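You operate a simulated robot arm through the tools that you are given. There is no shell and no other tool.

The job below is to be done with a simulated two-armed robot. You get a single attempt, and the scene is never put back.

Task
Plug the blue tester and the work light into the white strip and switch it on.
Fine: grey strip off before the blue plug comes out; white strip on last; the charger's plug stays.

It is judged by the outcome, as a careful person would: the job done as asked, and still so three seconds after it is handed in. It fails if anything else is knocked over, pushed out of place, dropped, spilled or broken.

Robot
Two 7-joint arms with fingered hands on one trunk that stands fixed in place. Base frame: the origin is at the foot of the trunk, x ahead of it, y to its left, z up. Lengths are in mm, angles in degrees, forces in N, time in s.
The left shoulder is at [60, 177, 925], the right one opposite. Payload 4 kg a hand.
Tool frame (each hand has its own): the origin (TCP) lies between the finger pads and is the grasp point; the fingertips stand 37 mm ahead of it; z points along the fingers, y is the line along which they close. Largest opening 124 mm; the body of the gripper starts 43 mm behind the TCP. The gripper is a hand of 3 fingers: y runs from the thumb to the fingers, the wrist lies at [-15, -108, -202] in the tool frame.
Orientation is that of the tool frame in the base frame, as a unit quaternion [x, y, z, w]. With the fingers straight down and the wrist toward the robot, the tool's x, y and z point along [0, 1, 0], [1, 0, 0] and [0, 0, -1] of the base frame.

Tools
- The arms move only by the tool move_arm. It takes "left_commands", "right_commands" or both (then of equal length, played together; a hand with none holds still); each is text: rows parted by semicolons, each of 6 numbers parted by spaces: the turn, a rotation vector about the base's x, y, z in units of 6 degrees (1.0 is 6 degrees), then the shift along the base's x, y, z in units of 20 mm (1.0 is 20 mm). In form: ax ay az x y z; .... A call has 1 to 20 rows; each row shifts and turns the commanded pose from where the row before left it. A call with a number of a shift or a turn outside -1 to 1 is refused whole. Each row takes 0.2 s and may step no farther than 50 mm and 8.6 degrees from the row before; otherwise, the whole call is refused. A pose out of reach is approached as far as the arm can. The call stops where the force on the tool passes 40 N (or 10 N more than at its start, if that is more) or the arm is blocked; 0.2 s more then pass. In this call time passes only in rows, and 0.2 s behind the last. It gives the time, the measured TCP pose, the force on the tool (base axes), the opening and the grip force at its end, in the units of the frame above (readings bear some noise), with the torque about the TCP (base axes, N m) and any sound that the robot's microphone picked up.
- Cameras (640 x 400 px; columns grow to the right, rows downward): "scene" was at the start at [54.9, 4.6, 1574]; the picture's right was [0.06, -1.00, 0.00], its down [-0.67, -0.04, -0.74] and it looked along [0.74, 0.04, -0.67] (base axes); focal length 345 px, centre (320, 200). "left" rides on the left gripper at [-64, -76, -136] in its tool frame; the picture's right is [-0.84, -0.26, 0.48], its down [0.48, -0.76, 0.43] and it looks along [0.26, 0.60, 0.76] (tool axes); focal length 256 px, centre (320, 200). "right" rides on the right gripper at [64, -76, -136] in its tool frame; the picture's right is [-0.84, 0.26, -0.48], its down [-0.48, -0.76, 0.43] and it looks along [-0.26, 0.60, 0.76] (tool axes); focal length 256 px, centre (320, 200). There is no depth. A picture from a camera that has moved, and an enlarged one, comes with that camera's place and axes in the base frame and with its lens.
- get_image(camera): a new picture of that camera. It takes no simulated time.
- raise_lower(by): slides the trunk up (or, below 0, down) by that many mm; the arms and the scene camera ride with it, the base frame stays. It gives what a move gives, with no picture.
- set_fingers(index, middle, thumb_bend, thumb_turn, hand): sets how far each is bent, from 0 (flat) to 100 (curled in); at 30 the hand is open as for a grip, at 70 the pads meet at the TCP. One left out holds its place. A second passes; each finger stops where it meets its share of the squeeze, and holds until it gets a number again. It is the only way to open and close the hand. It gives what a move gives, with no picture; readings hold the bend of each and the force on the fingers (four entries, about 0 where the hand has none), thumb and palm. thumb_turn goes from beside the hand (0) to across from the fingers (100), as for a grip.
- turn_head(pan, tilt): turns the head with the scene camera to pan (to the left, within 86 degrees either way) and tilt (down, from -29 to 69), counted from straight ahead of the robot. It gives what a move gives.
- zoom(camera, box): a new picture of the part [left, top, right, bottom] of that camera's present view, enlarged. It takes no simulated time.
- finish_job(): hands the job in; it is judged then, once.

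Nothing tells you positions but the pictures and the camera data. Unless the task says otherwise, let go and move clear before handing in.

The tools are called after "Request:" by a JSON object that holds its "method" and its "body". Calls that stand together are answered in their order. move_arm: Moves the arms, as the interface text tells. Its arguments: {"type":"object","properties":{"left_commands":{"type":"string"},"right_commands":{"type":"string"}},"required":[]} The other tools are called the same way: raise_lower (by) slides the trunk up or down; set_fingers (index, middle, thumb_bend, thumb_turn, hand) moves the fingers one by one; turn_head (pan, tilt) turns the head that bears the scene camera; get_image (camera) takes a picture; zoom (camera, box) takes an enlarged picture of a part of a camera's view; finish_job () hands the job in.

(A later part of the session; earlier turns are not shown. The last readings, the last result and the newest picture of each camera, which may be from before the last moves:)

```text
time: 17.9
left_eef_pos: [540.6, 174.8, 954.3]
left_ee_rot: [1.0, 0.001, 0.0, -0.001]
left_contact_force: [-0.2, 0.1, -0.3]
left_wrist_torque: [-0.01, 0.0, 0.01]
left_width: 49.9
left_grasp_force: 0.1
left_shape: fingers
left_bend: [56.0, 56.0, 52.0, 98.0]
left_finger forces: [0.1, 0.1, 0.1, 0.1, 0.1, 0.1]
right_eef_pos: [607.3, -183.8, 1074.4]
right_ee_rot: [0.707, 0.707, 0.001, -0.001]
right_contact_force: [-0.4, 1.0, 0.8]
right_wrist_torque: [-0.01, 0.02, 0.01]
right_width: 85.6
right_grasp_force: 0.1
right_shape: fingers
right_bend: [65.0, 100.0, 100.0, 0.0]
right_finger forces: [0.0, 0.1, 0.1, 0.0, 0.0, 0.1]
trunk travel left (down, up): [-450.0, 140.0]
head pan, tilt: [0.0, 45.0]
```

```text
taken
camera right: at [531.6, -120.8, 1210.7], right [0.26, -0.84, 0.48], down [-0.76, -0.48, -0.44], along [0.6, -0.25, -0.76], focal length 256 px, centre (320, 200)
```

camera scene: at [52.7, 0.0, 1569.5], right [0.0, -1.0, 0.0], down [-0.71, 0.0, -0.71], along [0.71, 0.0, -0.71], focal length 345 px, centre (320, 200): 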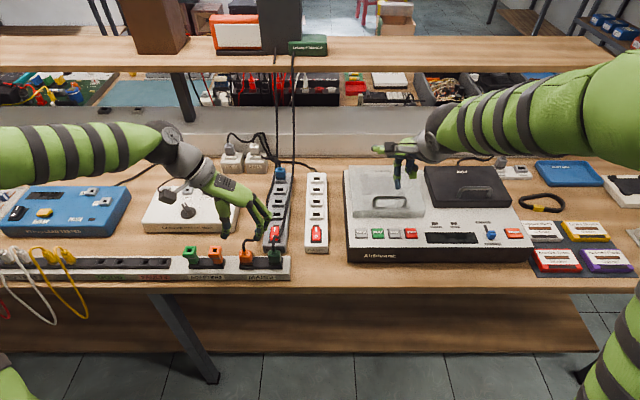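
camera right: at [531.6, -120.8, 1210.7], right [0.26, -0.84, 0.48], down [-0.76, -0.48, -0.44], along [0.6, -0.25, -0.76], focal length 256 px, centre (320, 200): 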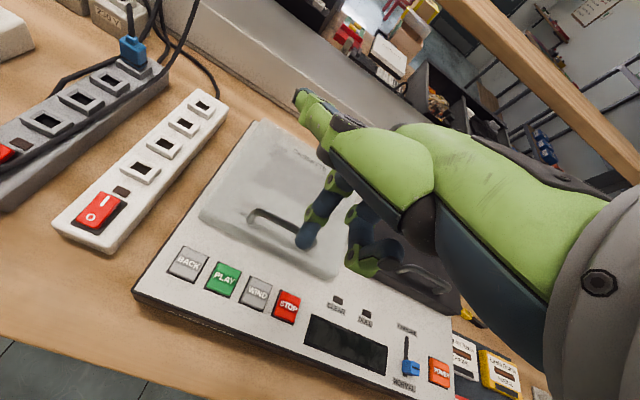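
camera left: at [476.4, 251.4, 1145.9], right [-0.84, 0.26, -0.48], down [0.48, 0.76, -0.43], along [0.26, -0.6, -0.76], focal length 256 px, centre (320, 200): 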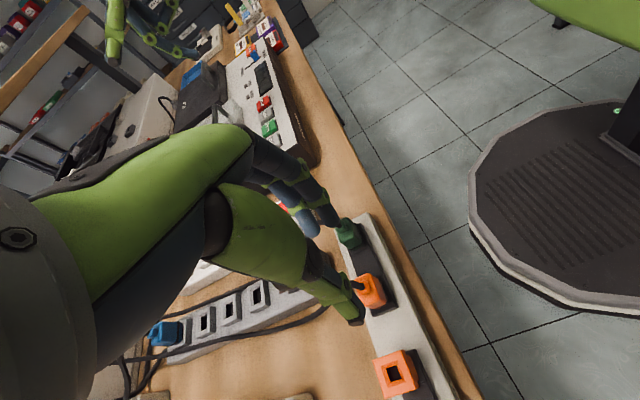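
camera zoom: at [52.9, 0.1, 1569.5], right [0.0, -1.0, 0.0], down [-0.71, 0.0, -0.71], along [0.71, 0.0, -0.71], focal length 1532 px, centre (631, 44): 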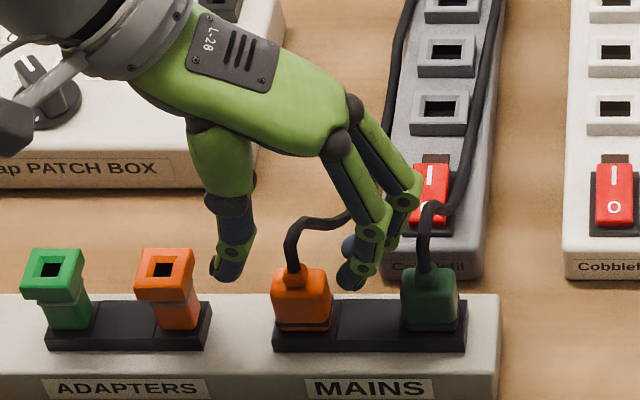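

The hand is aligned within a couple of mm. I'll shift slightly onto the plug centre (542, 177) and lower until the fingertips are just above the black holder.

Request:
{"method": "move_arm", "body": {"left_commands": "0 0 0 0.05 0.1 -0.6; 0 0 0 0 0 -0.6; 0 0 0 0 0 -0.4; 0 0 0 0 0 -0.25"}}

Request:
{"method": "zoom", "body": {"camera": "left", "box": [240, 160, 480, 400]}}

Request:
{"method": "zoom", "body": {"camera": "scene", "box": [200, 190, 300, 280]}}

```text
time: 18.9
left_eef_pos: [542.2, 176.8, 917.6]
left_ee_rot: [1.0, 0.0, -0.001, 0.0]
left_contact_force: [0.2, -0.1, 0.3]
left_wrist_torque: [-0.04, 0.01, 0.02]
left_width: 50.0
left_grasp_force: 0.6
left_shape: fingers
left_bend: [56.0, 56.0, 52.0, 98.0]
left_finger forces: [0.0, 0.4, 0.0, 0.1, 0.0, 0.1]
right_eef_pos: [607.9, -183.4, 1074.5]
right_ee_rot: [0.706, 0.708, 0.001, -0.002]
right_contact_force: [-0.8, 0.4, -0.3]
right_wrist_torque: [-0.02, 0.03, 0.0]
right_width: 85.5
right_grasp_force: 0.0
right_shape: fingers
right_bend: [65.0, 100.0, 100.0, 0.0]
right_finger forces: [0.0, 0.0, 0.1, 0.0, 0.1, 0.0]
trunk travel left (down, up): [-450.0, 140.0]
head pan, tilt: [0.0, 45.0]
```

```text
1.67 times, centred on (360, 280) of left
camera zoom: at [477.9, 253.4, 1055.0], right [-0.84, 0.26, -0.48], down [0.48, 0.76, -0.43], along [0.26, -0.6, -0.76], focal length 427 px, centre (253, 67)
```

zoom: 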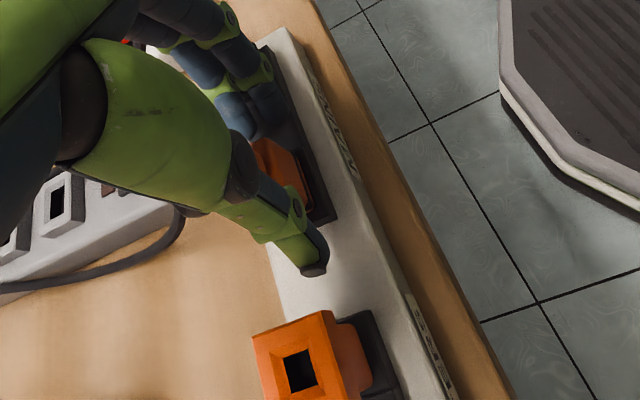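

```text
4.44 times, centred on (250, 235) of scene
camera zoom: at [52.8, 0.1, 1569.5], right [0.0, -1.0, 0.0], down [-0.71, 0.0, -0.71], along [0.71, 0.0, -0.71], focal length 1532 px, centre (631, 44)
```

zoom: 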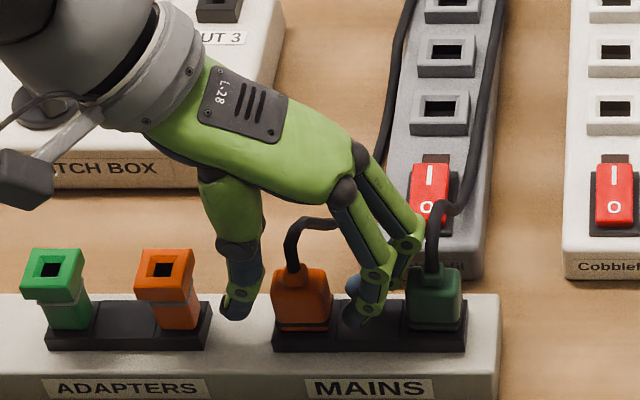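

No contact yet and the plug lies between thumb and fingers. I'll close on it.

Request:
{"method": "set_fingers", "body": {"hand": "left", "index": 70, "middle": 70, "thumb_bend": 70}}

Request:
{"method": "zoom", "body": {"camera": "scene", "box": [200, 190, 300, 280]}}

Request:
{"method": "zoom", "body": {"camera": "left", "box": [240, 160, 480, 400]}}

```text
time: 19.9
left_eef_pos: [541.3, 178.2, 918.6]
left_ee_rot: [1.0, 0.0, 0.001, 0.0]
left_contact_force: [0.4, 5.4, 12.5]
left_wrist_torque: [-0.02, 0.05, -0.22]
left_width: 22.9
left_grasp_force: 19.8
left_shape: fingers
left_bend: [66.0, 64.0, 64.0, 97.0]
left_finger forces: [5.4, 10.8, 0.0, 0.1, 22.8, 0.1]
right_eef_pos: [607.3, -184.4, 1074.1]
right_ee_rot: [0.706, 0.708, 0.0, -0.001]
right_contact_force: [0.6, 0.5, -0.3]
right_wrist_torque: [0.01, 0.0, -0.02]
right_width: 85.8
right_grasp_force: 0.1
right_shape: fingers
right_bend: [65.0, 100.0, 100.0, 0.0]
right_finger forces: [0.1, 0.1, 0.0, 0.0, 0.0, 0.0]
trunk travel left (down, up): [-450.0, 140.0]
head pan, tilt: [0.0, 45.0]
```

```text
4.44 times, centred on (250, 235) of scene
camera zoom: at [51.9, 0.4, 1569.6], right [0.0, -1.0, 0.0], down [-0.71, 0.0, -0.71], along [0.71, 0.0, -0.71], focal length 1532 px, centre (631, 44)
```

zoom: 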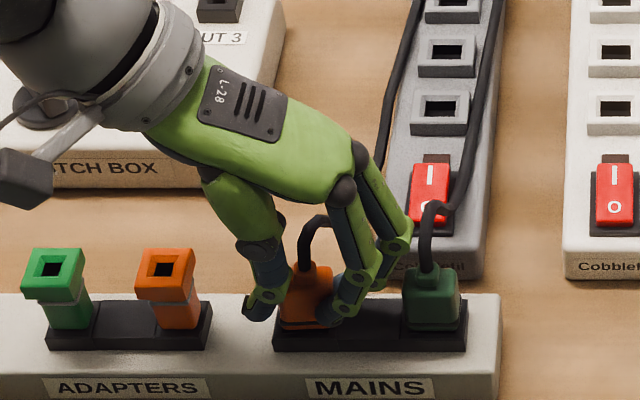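

```text
1.67 times, centred on (360, 280) of left
camera zoom: at [477.5, 253.7, 1055.7], right [-0.84, 0.26, -0.48], down [0.48, 0.76, -0.43], along [0.26, -0.6, -0.76], focal length 427 px, centre (253, 67)
```

zoom: 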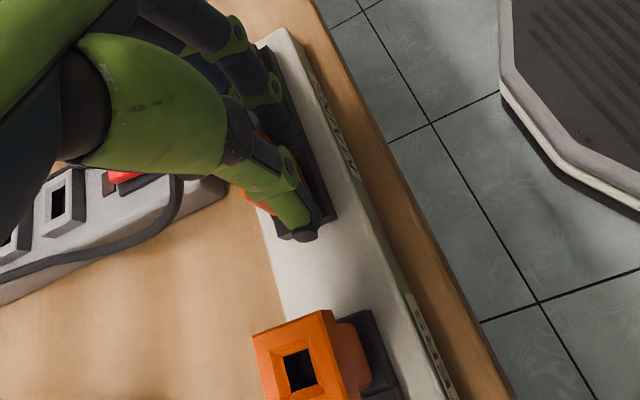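

Both sides hold the plug, about 20 N of grip. I'll pull straight up in small steps.

Request:
{"method": "move_arm", "body": {"left_commands": "0 0 0 0 0 0.2; 0 0 0 0 0 0.25; 0 0 0 0 0 0.25; 0 0 0 0 0 0.25"}}

Request:
{"method": "zoom", "body": {"camera": "scene", "box": [200, 190, 300, 280]}}

Request:
{"method": "zoom", "body": {"camera": "left", "box": [240, 160, 480, 400]}}

```text
time: 20.9
left_eef_pos: [541.7, 176.7, 937.4]
left_ee_rot: [1.0, 0.0, 0.0, -0.001]
left_contact_force: [-0.4, 0.7, -0.5]
left_wrist_torque: [-0.02, -0.01, 0.03]
left_width: 15.2
left_grasp_force: 14.6
left_shape: fingers
left_bend: [66.0, 64.0, 67.0, 96.0]
left_finger forces: [4.7, 11.0, 0.1, 0.0, 14.3, 0.0]
right_eef_pos: [606.8, -184.9, 1074.9]
right_ee_rot: [0.706, 0.708, 0.0, -0.001]
right_contact_force: [-0.1, -0.6, 0.9]
right_wrist_torque: [-0.06, -0.03, 0.0]
right_width: 85.7
right_grasp_force: 0.1
right_shape: fingers
right_bend: [65.0, 100.0, 100.0, 0.0]
right_finger forces: [0.0, 0.0, 0.0, 0.0, 0.1, 0.0]
trunk travel left (down, up): [-450.0, 140.0]
head pan, tilt: [0.0, 45.0]
```

```text
4.44 times, centred on (250, 235) of scene
camera zoom: at [52.6, -0.1, 1569.5], right [0.0, -1.0, 0.0], down [-0.71, 0.0, -0.71], along [0.71, 0.0, -0.71], focal length 1532 px, centre (631, 44)
```

zoom: 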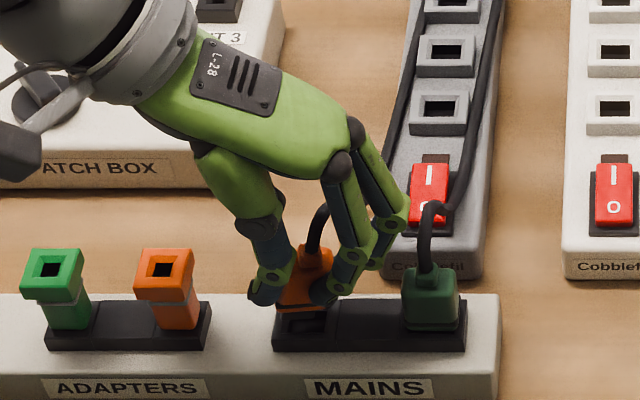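

```text
1.67 times, centred on (360, 280) of left
camera zoom: at [477.6, 253.1, 1074.1], right [-0.84, 0.26, -0.48], down [0.48, 0.76, -0.43], along [0.26, -0.6, -0.76], focal length 427 px, centre (253, 67)
```

zoom: 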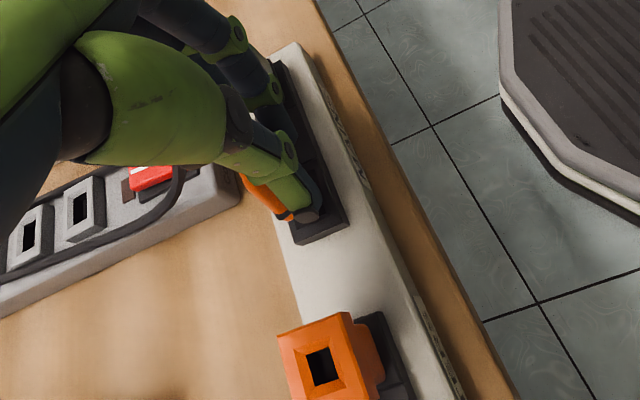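

The plug is coming out with it and may have yawed slightly in the grip. I'll keep lifting and look at it.

Request:
{"method": "move_arm", "body": {"left_commands": "0 0 0 0 0 0.6; 0 0 0 0 0 0.8; 0 0 0 0 0 0.8; 0 0 0 0 0 0.8; 0 0 0 0 0 0.8; 0 0 0 0 0 0.8"}}

Request:
{"method": "zoom", "body": {"camera": "scene", "box": [200, 170, 300, 280]}}

Request:
{"method": "zoom", "body": {"camera": "left", "box": [240, 160, 480, 400]}}

Request:
{"method": "get_image", "body": {"camera": "right"}}

```text
time: 22.4
left_eef_pos: [540.8, 176.6, 1028.1]
left_ee_rot: [1.0, -0.001, 0.0, 0.0]
left_contact_force: [0.4, 0.3, -0.1]
left_wrist_torque: [0.0, 0.0, 0.0]
left_width: 15.2
left_grasp_force: 15.3
left_shape: fingers
left_bend: [66.0, 64.0, 67.0, 96.0]
left_finger forces: [4.8, 11.1, 0.0, 0.1, 13.8, 0.0]
right_eef_pos: [607.3, -185.0, 1073.4]
right_ee_rot: [0.706, 0.708, 0.0, 0.0]
right_contact_force: [-0.3, 0.7, 0.2]
right_wrist_torque: [0.03, -0.01, 0.0]
right_width: 85.8
right_grasp_force: 0.0
right_shape: fingers
right_bend: [65.0, 100.0, 100.0, 0.0]
right_finger forces: [0.1, 0.0, 0.1, 0.0, 0.1, 0.1]
trunk travel left (down, up): [-450.0, 140.0]
head pan, tilt: [0.0, 45.0]
```

```text
3.64 times, centred on (250, 225) of scene
camera zoom: at [52.6, -0.1, 1569.5], right [0.0, -1.0, 0.0], down [-0.71, 0.0, -0.71], along [0.71, 0.0, -0.71], focal length 1254 px, centre (574, 109)
```

zoom: 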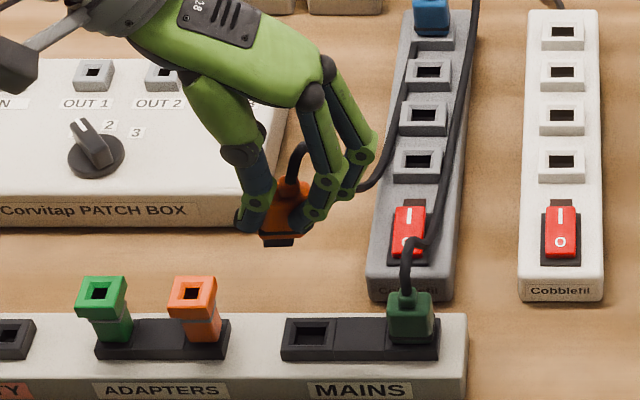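

```text
1.67 times, centred on (360, 280) of left
camera zoom: at [477.6, 253.0, 1166.5], right [-0.84, 0.26, -0.48], down [0.48, 0.76, -0.43], along [0.25, -0.6, -0.76], focal length 427 px, centre (253, 67)
```

zoom: 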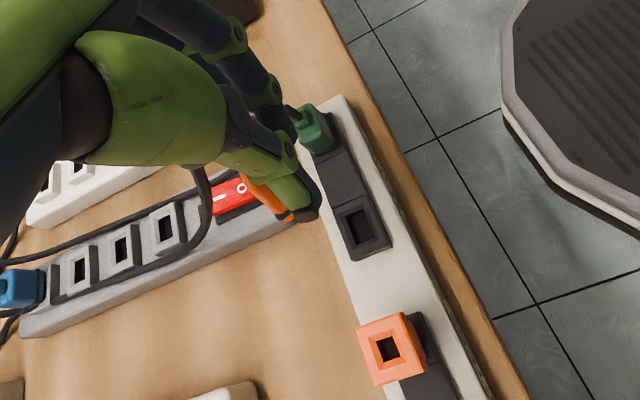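

```text
taken
camera right: at [531.4, -121.0, 1210.8], right [0.26, -0.84, 0.48], down [-0.76, -0.48, -0.44], along [0.6, -0.25, -0.76], focal length 256 px, centre (320, 200)
```

right: 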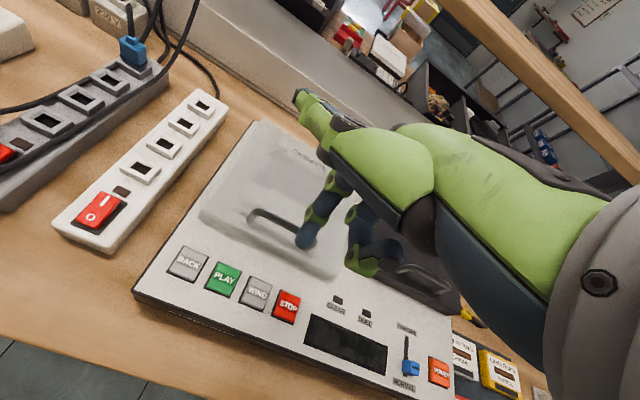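

The plug is out and held. I'll zoom in on the pin and compare it with the holes.

Request:
{"method": "zoom", "body": {"camera": "scene", "box": [230, 200, 270, 240]}}

Request:
{"method": "zoom", "body": {"camera": "scene", "box": [290, 165, 340, 255]}}

Request:
{"method": "zoom", "body": {"camera": "scene", "box": [235, 235, 285, 275]}}

Request:
{"method": "zoom", "body": {"camera": "left", "box": [300, 200, 400, 320]}}

```text
10.00 times, centred on (250, 220) of scene
camera zoom: at [52.6, -0.1, 1569.5], right [0.0, -1.0, 0.0], down [-0.71, 0.0, -0.71], along [0.71, 0.0, -0.71], focal length 3448 px, centre (1020, 0)
```

zoom: 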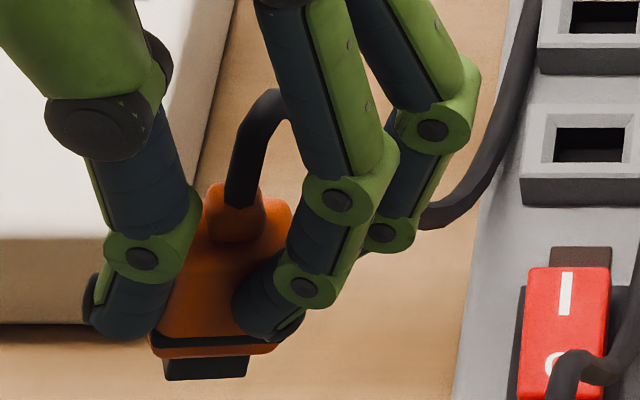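

```text
4.44 times, centred on (315, 210) of scene
camera zoom: at [52.6, -0.1, 1569.5], right [0.0, -1.0, 0.0], down [-0.71, 0.0, -0.71], along [0.71, 0.0, -0.71], focal length 1532 px, centre (342, 156)
```

zoom: 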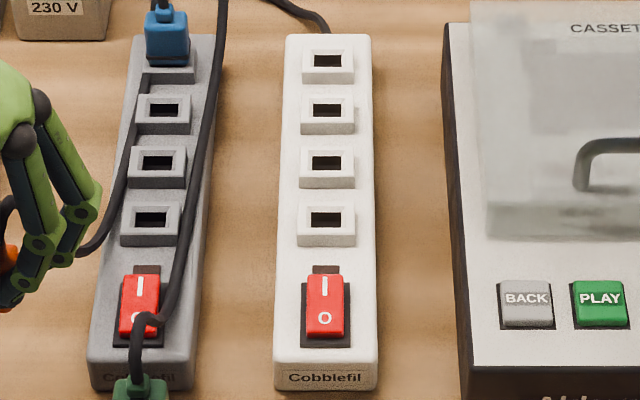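

```text
10.00 times, centred on (260, 255) of scene
camera zoom: at [52.6, -0.1, 1569.5], right [0.0, -1.0, 0.0], down [-0.71, 0.0, -0.71], along [0.71, 0.0, -0.71], focal length 3448 px, centre (920, -350)
```

zoom: 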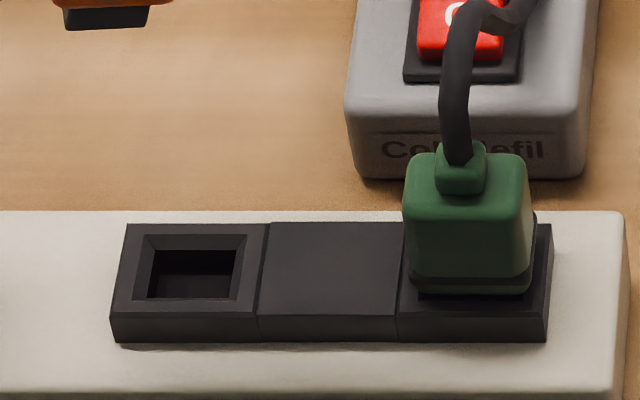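

```text
3.33 times, centred on (350, 260) of left
camera zoom: at [477.6, 253.0, 1166.5], right [-0.84, 0.26, -0.48], down [0.48, 0.76, -0.43], along [0.25, -0.6, -0.76], focal length 853 px, centre (220, 0)
```

zoom: 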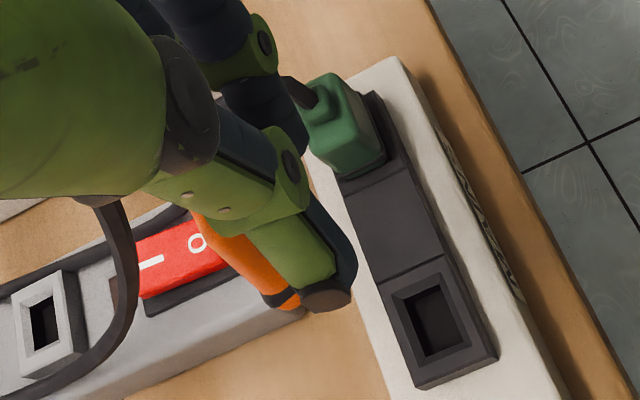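

Request:
{"method": "zoom", "body": {"camera": "scene", "box": [300, 170, 340, 200]}}

Request:
{"method": "zoom", "body": {"camera": "scene", "box": [300, 195, 340, 225]}}

Request:
{"method": "zoom", "body": {"camera": "scene", "box": [260, 160, 300, 190]}}

Request:
{"method": "zoom", "body": {"camera": "right", "box": [90, 0, 230, 130]}}

```text
13.33 times, centred on (320, 185) of scene
camera zoom: at [52.6, -0.1, 1569.5], right [0.0, -1.0, 0.0], down [-0.71, 0.0, -0.71], along [0.71, 0.0, -0.71], focal length 4597 px, centre (320, 400)
```

zoom: 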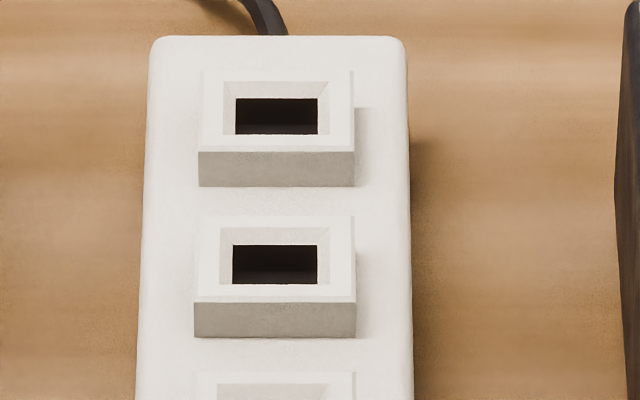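

```text
13.33 times, centred on (320, 210) of scene
camera zoom: at [52.6, -0.1, 1569.5], right [0.0, -1.0, 0.0], down [-0.71, 0.0, -0.71], along [0.71, 0.0, -0.71], focal length 4597 px, centre (320, 67)
```

zoom: 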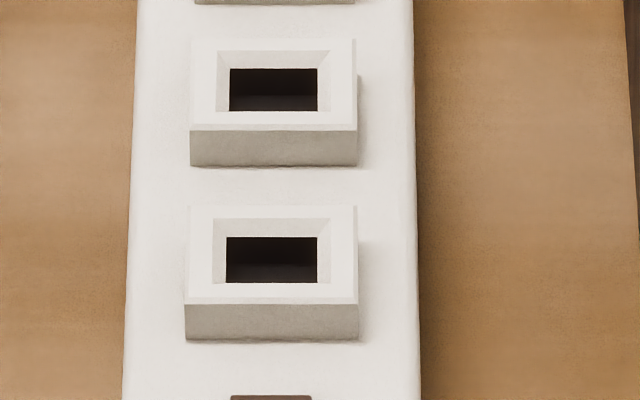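

```text
13.33 times, centred on (280, 175) of scene
camera zoom: at [52.6, -0.1, 1569.5], right [0.0, -1.0, 0.0], down [-0.71, 0.0, -0.71], along [0.71, 0.0, -0.71], focal length 4597 px, centre (853, 533)
```

zoom: 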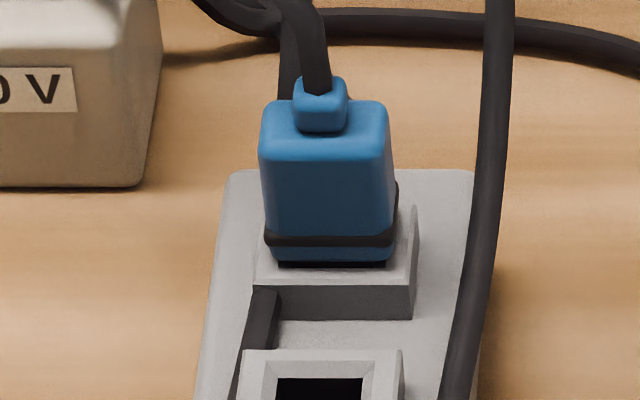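

```text
3.08 times, centred on (160, 65) of right
camera zoom: at [531.4, -121.0, 1210.8], right [0.26, -0.84, 0.48], down [-0.76, -0.48, -0.44], along [0.6, -0.25, -0.76], focal length 788 px, centre (812, 615)
```

zoom: 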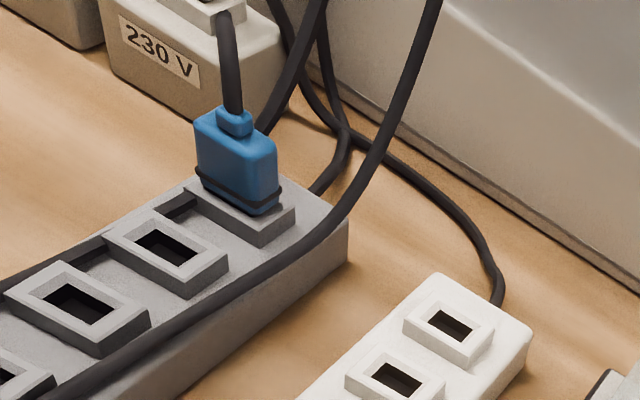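

The pin is about 19 mm wide and the white sockets have funnelled holes of about the same size, at x≈849, 799, 749 and 699, all y≈10. I'll carry the orange plug high over to the farthest white socket, and turn the right hand so its camera watches from the right.

Request:
{"method": "move_arm", "body": {"left_commands": "0 0 0 0.9625 -0.522 0.1; 0 0 0 0.9625 -0.522 0.1; 0 0 0 0.9625 -0.522 0.1; 0 0 0 0.9625 -0.522 0; 0 0 0 0.9625 -0.522 0; 0 0 0 0.9625 -0.522 0; 0 0 0 0.9625 -0.522 0; 0 0 0 0.9625 -0.522 0; 0 0 0 0.9625 -0.522 0; 0 0 0 0.9625 -0.522 0; 0 0 0 0.9625 -0.522 0; 0 0 0 0.9625 -0.522 0; 0 0 0 0.9625 -0.522 0; 0 0 0 0.9625 -0.522 0; 0 0 0 0.9625 -0.522 0; 0 0 0 0.9625 -0.522 0", "right_commands": "0 0 1 0.54 0.05 -0.075; 0 0 1 0.54 0.05 -0.075; 0 0 1 0.54 0.05 -0.075; 0 0 1 0.54 0.05 -0.075; 0 0 1 0.54 0.05 -0.075; 0 0 1 0.54 0.05 -0.075; 0 0 1 0.54 0.05 -0.075; 0 0 1 0.54 0.05 -0.075; 0 0 1 0.54 0.05 -0.075; 0 0 1 0.54 0.05 -0.075; 0 0 1 0.54 0.05 -0.075; 0 0 1 0.54 0.05 -0.075; 0 0 1 0.54 0.05 -0.075; 0 0 1 0.54 0.05 -0.075; 0 0 1 0.54 0.05 -0.075; 0 0 0 0.54 0 0"}}

Request:
{"method": "get_image", "body": {"camera": "right"}}

Request:
{"method": "get_image", "body": {"camera": "left"}}

Request:
{"method": "get_image", "body": {"camera": "scene"}}

```text
time: 25.8
left_eef_pos: [798.1, 28.9, 1028.1]
left_ee_rot: [1.0, 0.0, 0.0, 0.0]
left_contact_force: [-0.1, 0.1, -1.3]
left_wrist_torque: [0.02, 0.0, -0.03]
left_width: 14.5
left_grasp_force: 14.4
left_shape: fingers
left_bend: [67.0, 64.0, 67.0, 96.0]
left_finger forces: [4.0, 11.0, 0.1, 0.0, 13.4, 0.1]
left hand out of reach, approached as far as the arm can: row 14, 15, 16
right_eef_pos: [780.6, -170.2, 1051.0]
right_ee_rot: [-0.001, 1.0, 0.0, -0.001]
right_contact_force: [0.7, -1.5, -0.6]
right_wrist_torque: [-0.04, -0.02, -0.01]
right_width: 85.3
right_grasp_force: 0.0
right_shape: fingers
right_bend: [65.0, 100.0, 100.0, 0.0]
right_finger forces: [0.1, 0.1, 0.0, 0.1, 0.1, 0.0]
trunk travel left (down, up): [-450.0, 140.0]
head pan, tilt: [0.0, 45.0]
```

```text
taken
camera right: at [717.6, -245.2, 1187.7], right [0.84, 0.26, 0.48], down [0.48, -0.76, -0.44], along [0.25, 0.6, -0.76], focal length 256 px, centre (320, 200)
```

right: 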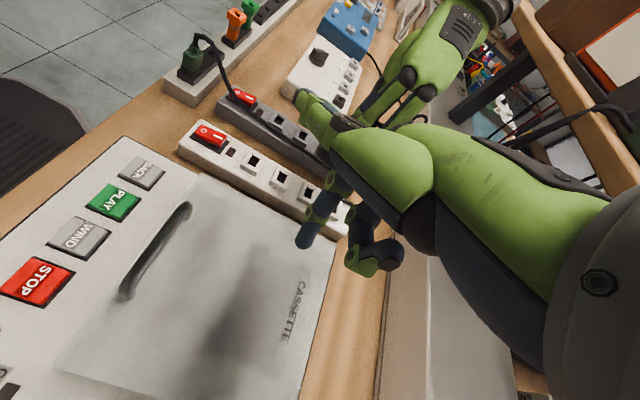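

```text
taken
camera left: at [733.9, 104.6, 1164.8], right [-0.84, 0.26, -0.48], down [0.48, 0.76, -0.43], along [0.25, -0.6, -0.76], focal length 256 px, centre (320, 200)
```

left: 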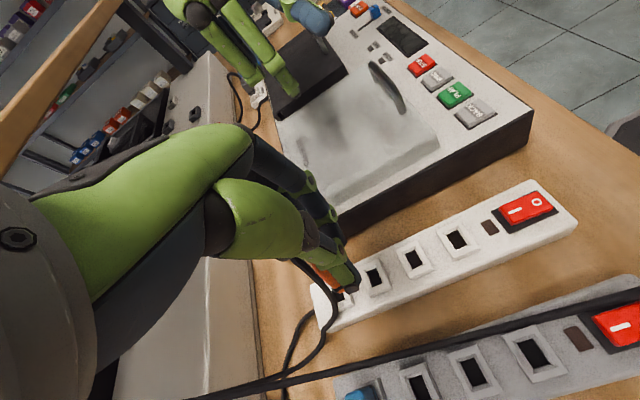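

```text
taken
camera scene: at [53.0, 0.1, 1569.5], right [0.0, -1.0, 0.0], down [-0.71, 0.0, -0.71], along [0.71, 0.0, -0.71], focal length 345 px, centre (320, 200)
```

scene: 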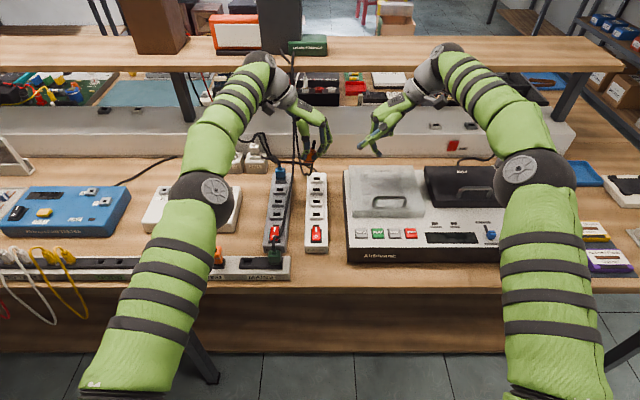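

The left arm ran out of reach at x≈798 because its wrist is higher than the shoulder. Raising the trunk brings the shoulder level with the wrist and gives the extra reach I need.

Request:
{"method": "raise_lower", "body": {"by": 130}}

Request:
{"method": "get_image", "body": {"camera": "scene"}}

Request:
{"method": "get_image", "body": {"camera": "left"}}

Request:
{"method": "get_image", "body": {"camera": "right"}}

```text
time: 27.3
left_eef_pos: [797.6, 28.7, 1158.4]
left_ee_rot: [1.0, 0.0, 0.001, 0.0]
left_contact_force: [0.4, 0.3, -0.7]
left_wrist_torque: [-0.01, 0.01, -0.02]
left_width: 14.1
left_grasp_force: 14.0
left_shape: fingers
left_bend: [67.0, 64.0, 67.0, 96.0]
left_finger forces: [4.0, 11.0, 0.0, 0.0, 13.4, 0.0]
right_eef_pos: [781.1, -168.7, 1181.1]
right_ee_rot: [-0.001, 1.0, 0.0, -0.002]
right_contact_force: [0.1, -0.5, 0.1]
right_wrist_torque: [0.01, 0.03, 0.03]
right_width: 85.5
right_grasp_force: 0.0
right_shape: fingers
right_bend: [65.0, 100.0, 100.0, 0.0]
right_finger forces: [0.0, 0.0, 0.0, 0.1, 0.0, 0.1]
trunk travel left (down, up): [-580.0, 10.0]
head pan, tilt: [0.0, 45.0]
```

```text
taken
camera scene: at [53.2, -0.1, 1699.4], right [0.0, -1.0, 0.0], down [-0.71, 0.0, -0.71], along [0.71, 0.0, -0.71], focal length 345 px, centre (320, 200)
```

scene: 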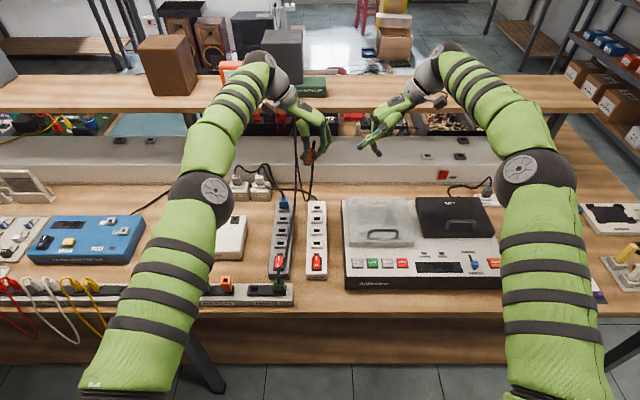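

```text
taken
camera left: at [734.1, 104.9, 1294.7], right [-0.84, 0.26, -0.48], down [0.48, 0.76, -0.43], along [0.25, -0.6, -0.76], focal length 256 px, centre (320, 200)
```

left: 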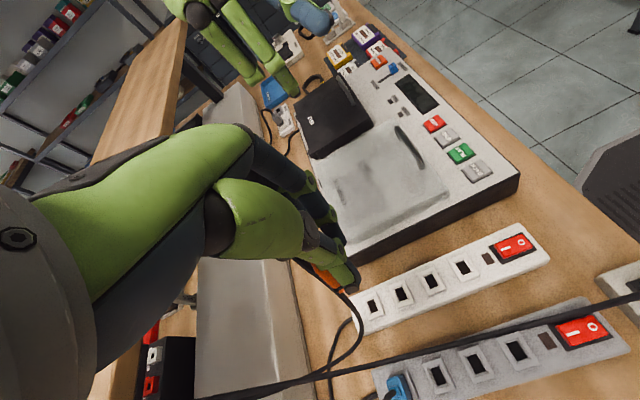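

```text
taken
camera right: at [717.7, -245.1, 1317.7], right [0.84, 0.26, 0.48], down [0.48, -0.76, -0.44], along [0.25, 0.6, -0.76], focal length 256 px, centre (320, 200)
```

right: 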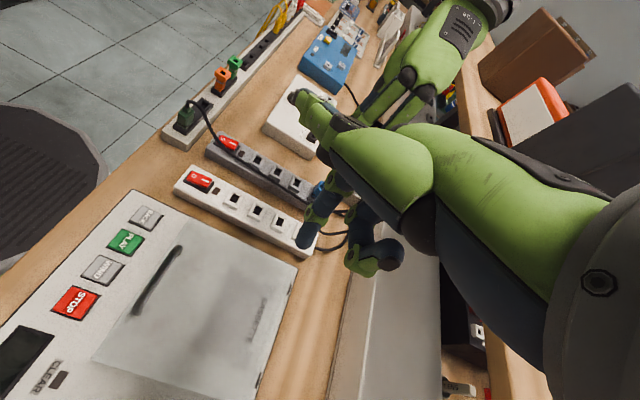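

Now the target is reachable. I'll lower the left hand toward the far socket and curl the right index so its camera has a clear view.

Request:
{"method": "move_arm", "body": {"left_commands": "0 0 0 0 0 -0.9; 0 0 0 0 0 -0.9; 0 0 0 0 0 -0.9; 0 0 0 0 0 -0.9; 0 0 0 0 0 -0.9"}}

Request:
{"method": "set_fingers", "body": {"hand": "right", "index": 100}}

Request:
{"method": "get_image", "body": {"camera": "scene"}}

Request:
{"method": "get_image", "body": {"camera": "right"}}

```text
time: 28.5
left_eef_pos: [797.2, 28.9, 1067.0]
left_ee_rot: [1.0, 0.0, 0.0, 0.0]
left_contact_force: [0.1, 0.4, -1.2]
left_wrist_torque: [0.01, 0.01, 0.0]
left_width: 14.1
left_grasp_force: 13.8
left_shape: fingers
left_bend: [67.0, 64.0, 67.0, 96.0]
left_finger forces: [3.8, 11.0, 0.0, 0.1, 13.3, 0.0]
right_eef_pos: [780.3, -169.4, 1181.1]
right_ee_rot: [-0.001, 1.0, -0.001, -0.001]
right_contact_force: [0.3, 0.8, 0.5]
right_wrist_torque: [0.01, 0.0, 0.01]
right_width: 85.8
right_grasp_force: 0.1
right_shape: fingers
right_bend: [65.0, 100.0, 100.0, 0.0]
right_finger forces: [0.1, 0.0, 0.0, 0.0, 0.0, 0.0]
trunk travel left (down, up): [-580.0, 10.0]
head pan, tilt: [0.0, 45.0]
```

```text
time: 29.5
left_eef_pos: [796.6, 29.5, 1067.2]
left_ee_rot: [1.0, 0.0, 0.0, 0.0]
left_contact_force: [0.8, -0.3, -0.3]
left_wrist_torque: [0.02, 0.01, 0.01]
left_width: 14.3
left_grasp_force: 14.3
left_shape: fingers
left_bend: [67.0, 64.0, 67.0, 96.0]
left_finger forces: [3.8, 10.9, 0.0, 0.0, 13.3, 0.0]
right_eef_pos: [779.0, -169.4, 1181.3]
right_ee_rot: [0.0, 1.0, 0.0, -0.002]
right_contact_force: [-0.2, 0.0, 0.2]
right_wrist_torque: [0.01, 0.01, 0.03]
right_width: 86.4
right_grasp_force: 0.1
right_shape: fingers
right_bend: [100.0, 100.0, 100.0, 0.0]
right_finger forces: [0.0, 0.0, 0.0, 0.1, 0.0, 0.0]
trunk travel left (down, up): [-580.0, 10.0]
head pan, tilt: [0.0, 45.0]
```

```text
taken
camera scene: at [52.9, 0.0, 1699.5], right [0.0, -1.0, 0.0], down [-0.71, 0.0, -0.71], along [0.71, 0.0, -0.71], focal length 345 px, centre (320, 200)
```

scene: 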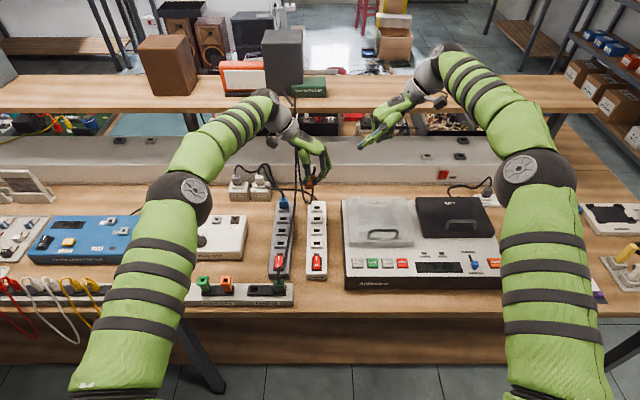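

```text
taken
camera right: at [717.4, -245.1, 1318.0], right [0.84, 0.26, 0.48], down [0.48, -0.76, -0.44], along [0.25, 0.6, -0.76], focal length 256 px, centre (320, 200)
```

right: 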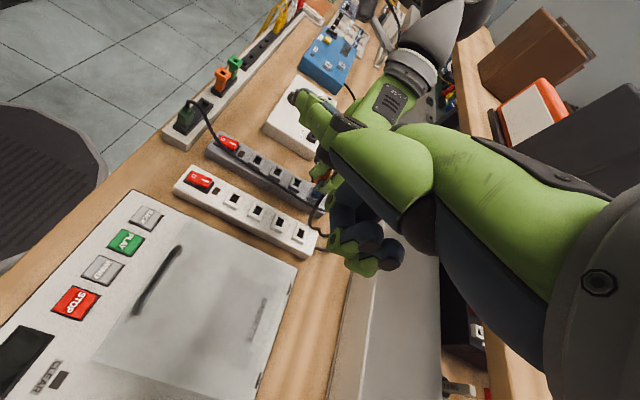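

Request:
{"method": "move_arm", "body": {"left_commands": "0 0 0 0.85 -0.33 -0.4; 0 0 0 0.85 -0.33 -0.4; 0 0 0 0.85 -0.33 -0.4", "right_commands": "0 0 0 0.7 0 -0.3; 0 0 0 0.7 0 -0.3; 0 0 0 0.7 0 -0.3"}}

Request:
{"method": "zoom", "body": {"camera": "scene", "box": [270, 130, 370, 240]}}

Request:
{"method": "zoom", "body": {"camera": "right", "box": [180, 100, 360, 280]}}

Request:
{"method": "zoom", "body": {"camera": "left", "box": [240, 200, 440, 400]}}

```text
time: 30.3
left_eef_pos: [810.7, 18.9, 1043.0]
left_ee_rot: [1.0, 0.0, 0.0, 0.0]
left_contact_force: [-0.6, -0.1, -1.7]
left_wrist_torque: [0.02, 0.01, 0.04]
left_width: 14.0
left_grasp_force: 13.9
left_shape: fingers
left_bend: [67.0, 64.0, 67.0, 96.0]
left_finger forces: [3.7, 11.0, 0.1, 0.0, 13.3, 0.0]
left hand out of reach, approached as far as the arm can: row 1, 2, 3
right_eef_pos: [800.6, -168.2, 1167.0]
right_ee_rot: [-0.002, 1.0, 0.0, -0.002]
right_contact_force: [-0.3, -0.4, -0.6]
right_wrist_torque: [0.01, 0.0, -0.04]
right_width: 86.2
right_grasp_force: 0.0
right_shape: fingers
right_bend: [100.0, 100.0, 100.0, 0.0]
right_finger forces: [0.1, 0.0, 0.1, 0.0, 0.0, 0.0]
right hand out of reach, approached as far as the arm can: row 2, 3
trunk travel left (down, up): [-580.0, 10.0]
head pan, tilt: [0.0, 45.0]
```

```text
3.64 times, centred on (320, 185) of scene
camera zoom: at [54.2, -0.7, 1699.5], right [0.0, -1.0, 0.0], down [-0.71, 0.0, -0.71], along [0.71, 0.0, -0.71], focal length 1254 px, centre (320, 254)
```

zoom: 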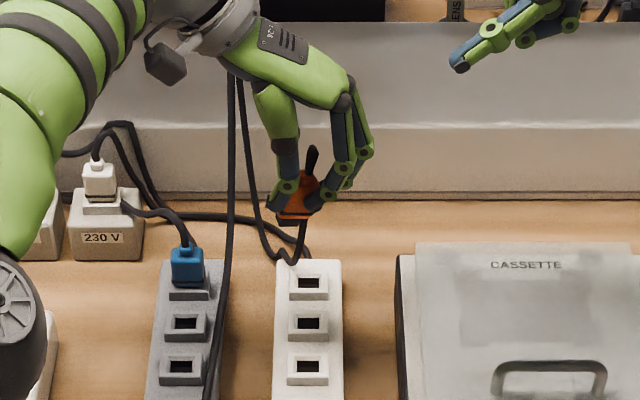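

```text
2.22 times, centred on (270, 190) of right
camera zoom: at [737.4, -245.0, 1303.6], right [0.84, 0.26, 0.48], down [0.48, -0.76, -0.44], along [0.25, 0.6, -0.76], focal length 569 px, centre (431, 222)
```

zoom: 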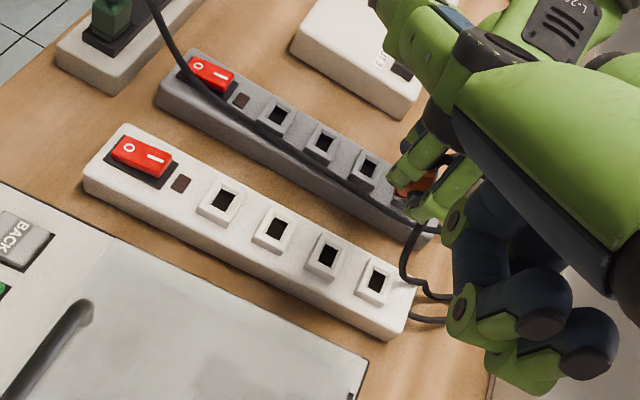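

```text
2.00 times, centred on (340, 300) of left
camera zoom: at [746.4, 94.6, 1180.6], right [-0.84, 0.26, -0.48], down [0.48, 0.76, -0.43], along [0.25, -0.6, -0.76], focal length 512 px, centre (280, 0)
```

zoom: 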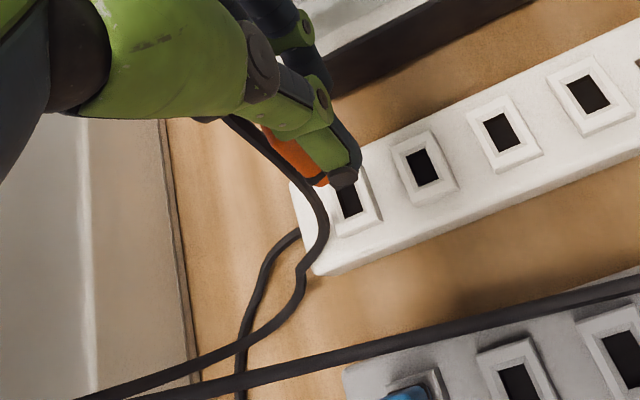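

The far socket is just out of reach in this hand pose, so the orange plug will go into the second one (799, 10) and the blue plug into the fourth (699, 10), which leaves room around both. I'll position above socket 2.

Request:
{"method": "move_arm", "body": {"left_commands": "0 0 0 -0.35 -0.25 -0.8; 0 0 0 -0.35 -0.25 -0.8", "right_commands": "0 0 0 0 0 -0.5; 0 0 0 0 0 -0.5"}}

Request:
{"method": "zoom", "body": {"camera": "scene", "box": [290, 150, 350, 210]}}

Request:
{"method": "zoom", "body": {"camera": "right", "box": [240, 120, 360, 260]}}

Request:
{"method": "zoom", "body": {"camera": "left", "box": [270, 220, 420, 340]}}

```text
time: 30.9
left_eef_pos: [795.1, 9.1, 1012.8]
left_ee_rot: [1.0, 0.0, 0.0, 0.0]
left_contact_force: [-0.3, 0.5, -0.7]
left_wrist_torque: [0.02, -0.01, 0.01]
left_width: 14.1
left_grasp_force: 13.9
left_shape: fingers
left_bend: [67.0, 64.0, 67.0, 96.0]
left_finger forces: [3.7, 11.0, 0.0, 0.0, 13.2, 0.0]
right_eef_pos: [802.5, -169.8, 1148.1]
right_ee_rot: [-0.001, 1.0, 0.001, -0.002]
right_contact_force: [1.1, -0.5, -0.2]
right_wrist_torque: [-0.03, -0.03, 0.03]
right_width: 86.7
right_grasp_force: 0.1
right_shape: fingers
right_bend: [100.0, 100.0, 100.0, 0.0]
right_finger forces: [0.0, 0.1, 0.0, 0.0, 0.1, 0.0]
trunk travel left (down, up): [-580.0, 10.0]
head pan, tilt: [0.0, 45.0]
```

```text
6.67 times, centred on (320, 180) of scene
camera zoom: at [52.9, -0.1, 1699.6], right [0.0, -1.0, 0.0], down [-0.71, 0.0, -0.71], along [0.71, 0.0, -0.71], focal length 2299 px, centre (320, 333)
```

zoom: 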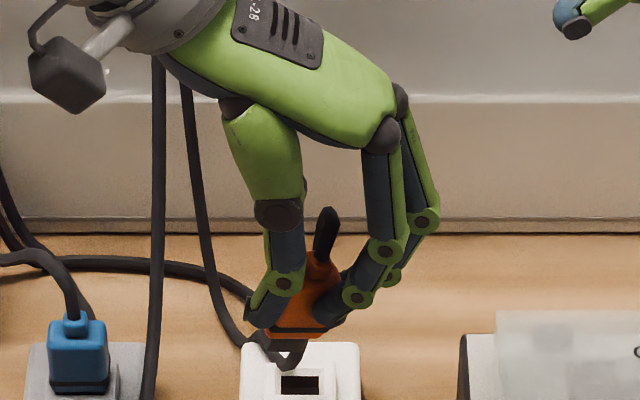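

```text
2.86 times, centred on (300, 190) of right
camera zoom: at [738.9, -244.9, 1284.9], right [0.84, 0.26, 0.48], down [0.48, -0.76, -0.44], along [0.25, 0.6, -0.76], focal length 731 px, centre (377, 229)
```

zoom: 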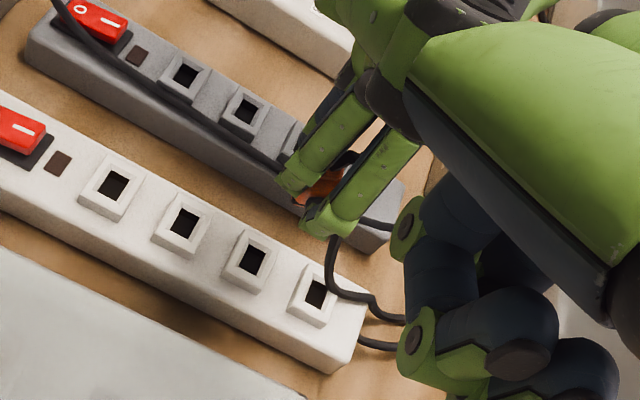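

```text
3.33 times, centred on (345, 280) of left
camera zoom: at [731.8, 85.2, 1149.6], right [-0.84, 0.26, -0.48], down [0.48, 0.76, -0.43], along [0.26, -0.6, -0.76], focal length 853 px, centre (237, -67)
```

zoom: 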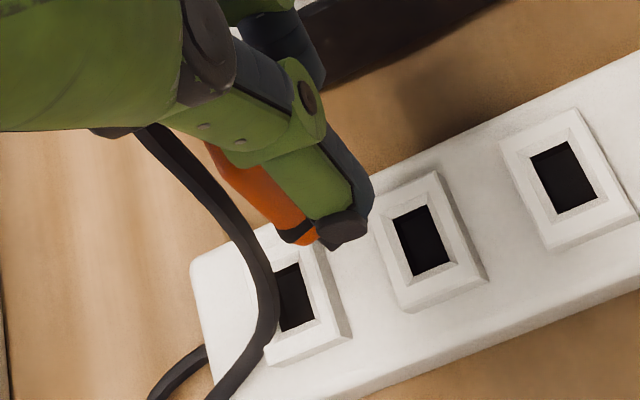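

The plug looks tilted a little in the grip, its top toward −y. I'll zoom in to measure that before inserting.

Request:
{"method": "zoom", "body": {"camera": "scene", "box": [305, 180, 335, 210]}}

Request:
{"method": "zoom", "body": {"camera": "right", "box": [310, 160, 360, 200]}}

Request:
{"method": "zoom", "body": {"camera": "left", "box": [325, 260, 385, 320]}}

```text
13.33 times, centred on (320, 195) of scene
camera zoom: at [52.9, -0.1, 1699.6], right [0.0, -1.0, 0.0], down [-0.71, 0.0, -0.71], along [0.71, 0.0, -0.71], focal length 4597 px, centre (320, 267)
```

zoom: 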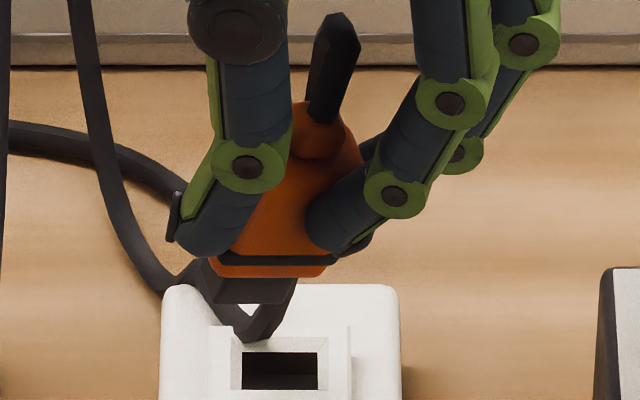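

```text
10.00 times, centred on (335, 180) of right
camera zoom: at [738.9, -244.9, 1284.9], right [0.84, 0.26, 0.48], down [0.48, -0.76, -0.44], along [0.25, 0.6, -0.76], focal length 2560 px, centre (170, 400)
```

zoom: 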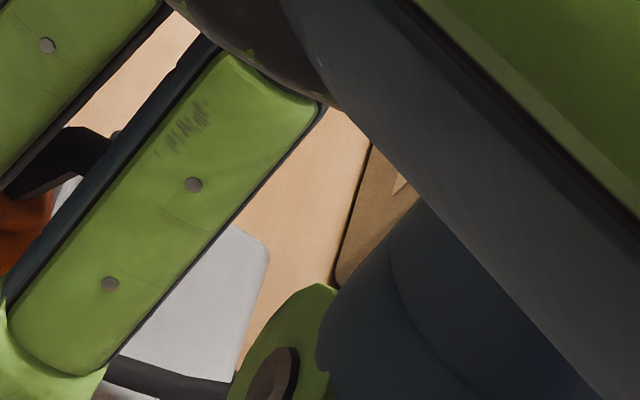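

```text
6.67 times, centred on (355, 290) of left
camera zoom: at [731.8, 85.2, 1149.6], right [-0.84, 0.26, -0.48], down [0.48, 0.76, -0.43], along [0.26, -0.6, -0.76], focal length 1707 px, centre (87, -400)
```

zoom: 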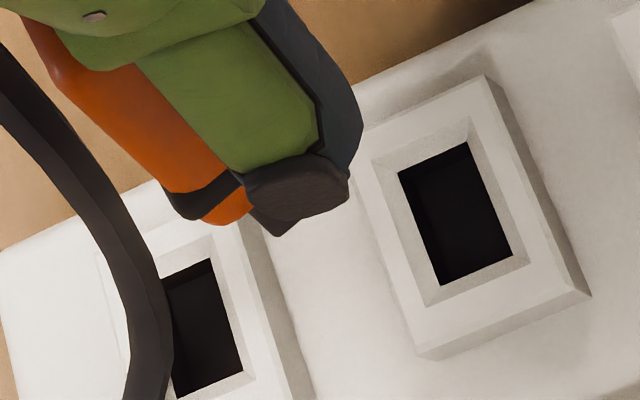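

The plug is tilted roughly 12–15° about x, with the pin end toward +y. I'll counter-rotate the hand and check in the scene view, which looks straight along the strip.

Request:
{"method": "move_arm", "body": {"left_commands": "-1 0 0 0 0.15 0; -1 0 0 0 0.15 0"}}

Request:
{"method": "zoom", "body": {"camera": "scene", "box": [305, 175, 335, 205]}}

Request:
{"method": "zoom", "body": {"camera": "right", "box": [240, 120, 360, 260]}}

Request:
{"method": "zoom", "body": {"camera": "left", "box": [300, 240, 400, 330]}}

```text
time: 31.5
left_eef_pos: [795.9, 16.6, 1011.8]
left_ee_rot: [0.994, 0.0, 0.0, 0.105]
left_contact_force: [-0.2, 0.3, -1.1]
left_wrist_torque: [-0.04, 0.01, 0.02]
left_width: 13.8
left_grasp_force: 13.4
left_shape: fingers
left_bend: [67.0, 64.0, 67.0, 96.0]
left_finger forces: [3.7, 11.0, 0.1, 0.1, 13.3, 0.0]
right_eef_pos: [801.8, -168.6, 1148.0]
right_ee_rot: [-0.001, 1.0, 0.0, -0.001]
right_contact_force: [0.6, 0.1, 0.4]
right_wrist_torque: [0.0, -0.02, -0.01]
right_width: 86.4
right_grasp_force: 0.0
right_shape: fingers
right_bend: [100.0, 100.0, 100.0, 0.0]
right_finger forces: [0.0, 0.1, 0.0, 0.0, 0.0, 0.1]
trunk travel left (down, up): [-580.0, 10.0]
head pan, tilt: [0.0, 45.0]
```

```text
13.33 times, centred on (320, 190) of scene
camera zoom: at [53.1, 0.3, 1699.5], right [0.0, -1.0, 0.0], down [-0.71, 0.0, -0.71], along [0.71, 0.0, -0.71], focal length 4597 px, centre (320, 333)
```

zoom: 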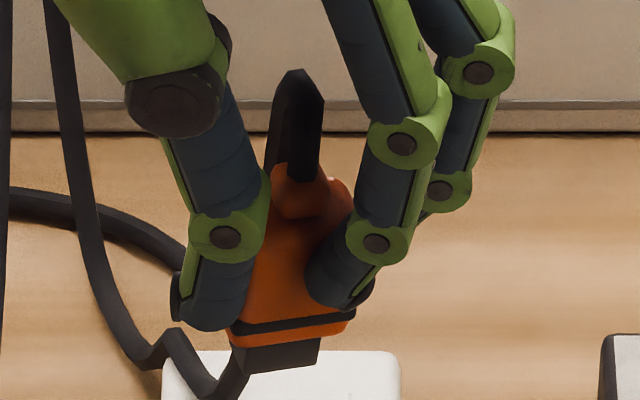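

```text
2.86 times, centred on (300, 190) of right
camera zoom: at [739.1, -244.5, 1284.8], right [0.84, 0.26, 0.48], down [0.48, -0.76, -0.44], along [0.25, 0.6, -0.76], focal length 731 px, centre (377, 229)
```

zoom: 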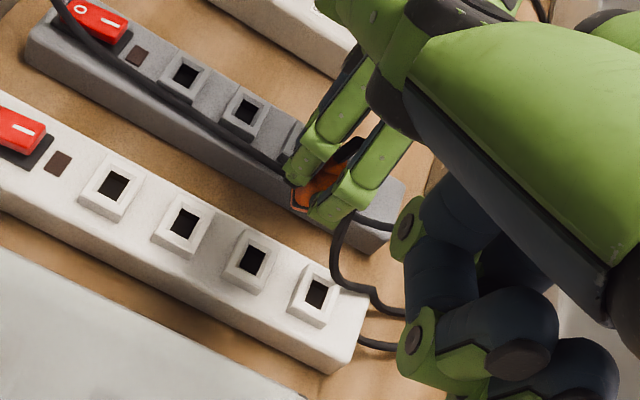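

```text
4.44 times, centred on (350, 285) of left
camera zoom: at [732.1, 118.8, 1130.6], right [-0.84, 0.15, -0.53], down [0.48, 0.65, -0.58], along [0.26, -0.74, -0.62], focal length 1138 px, centre (187, -178)
```

zoom: 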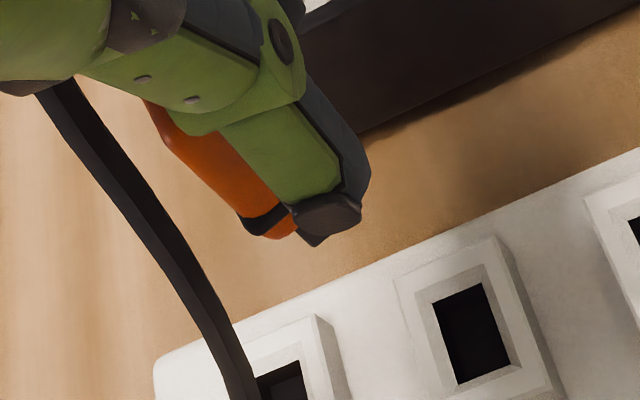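

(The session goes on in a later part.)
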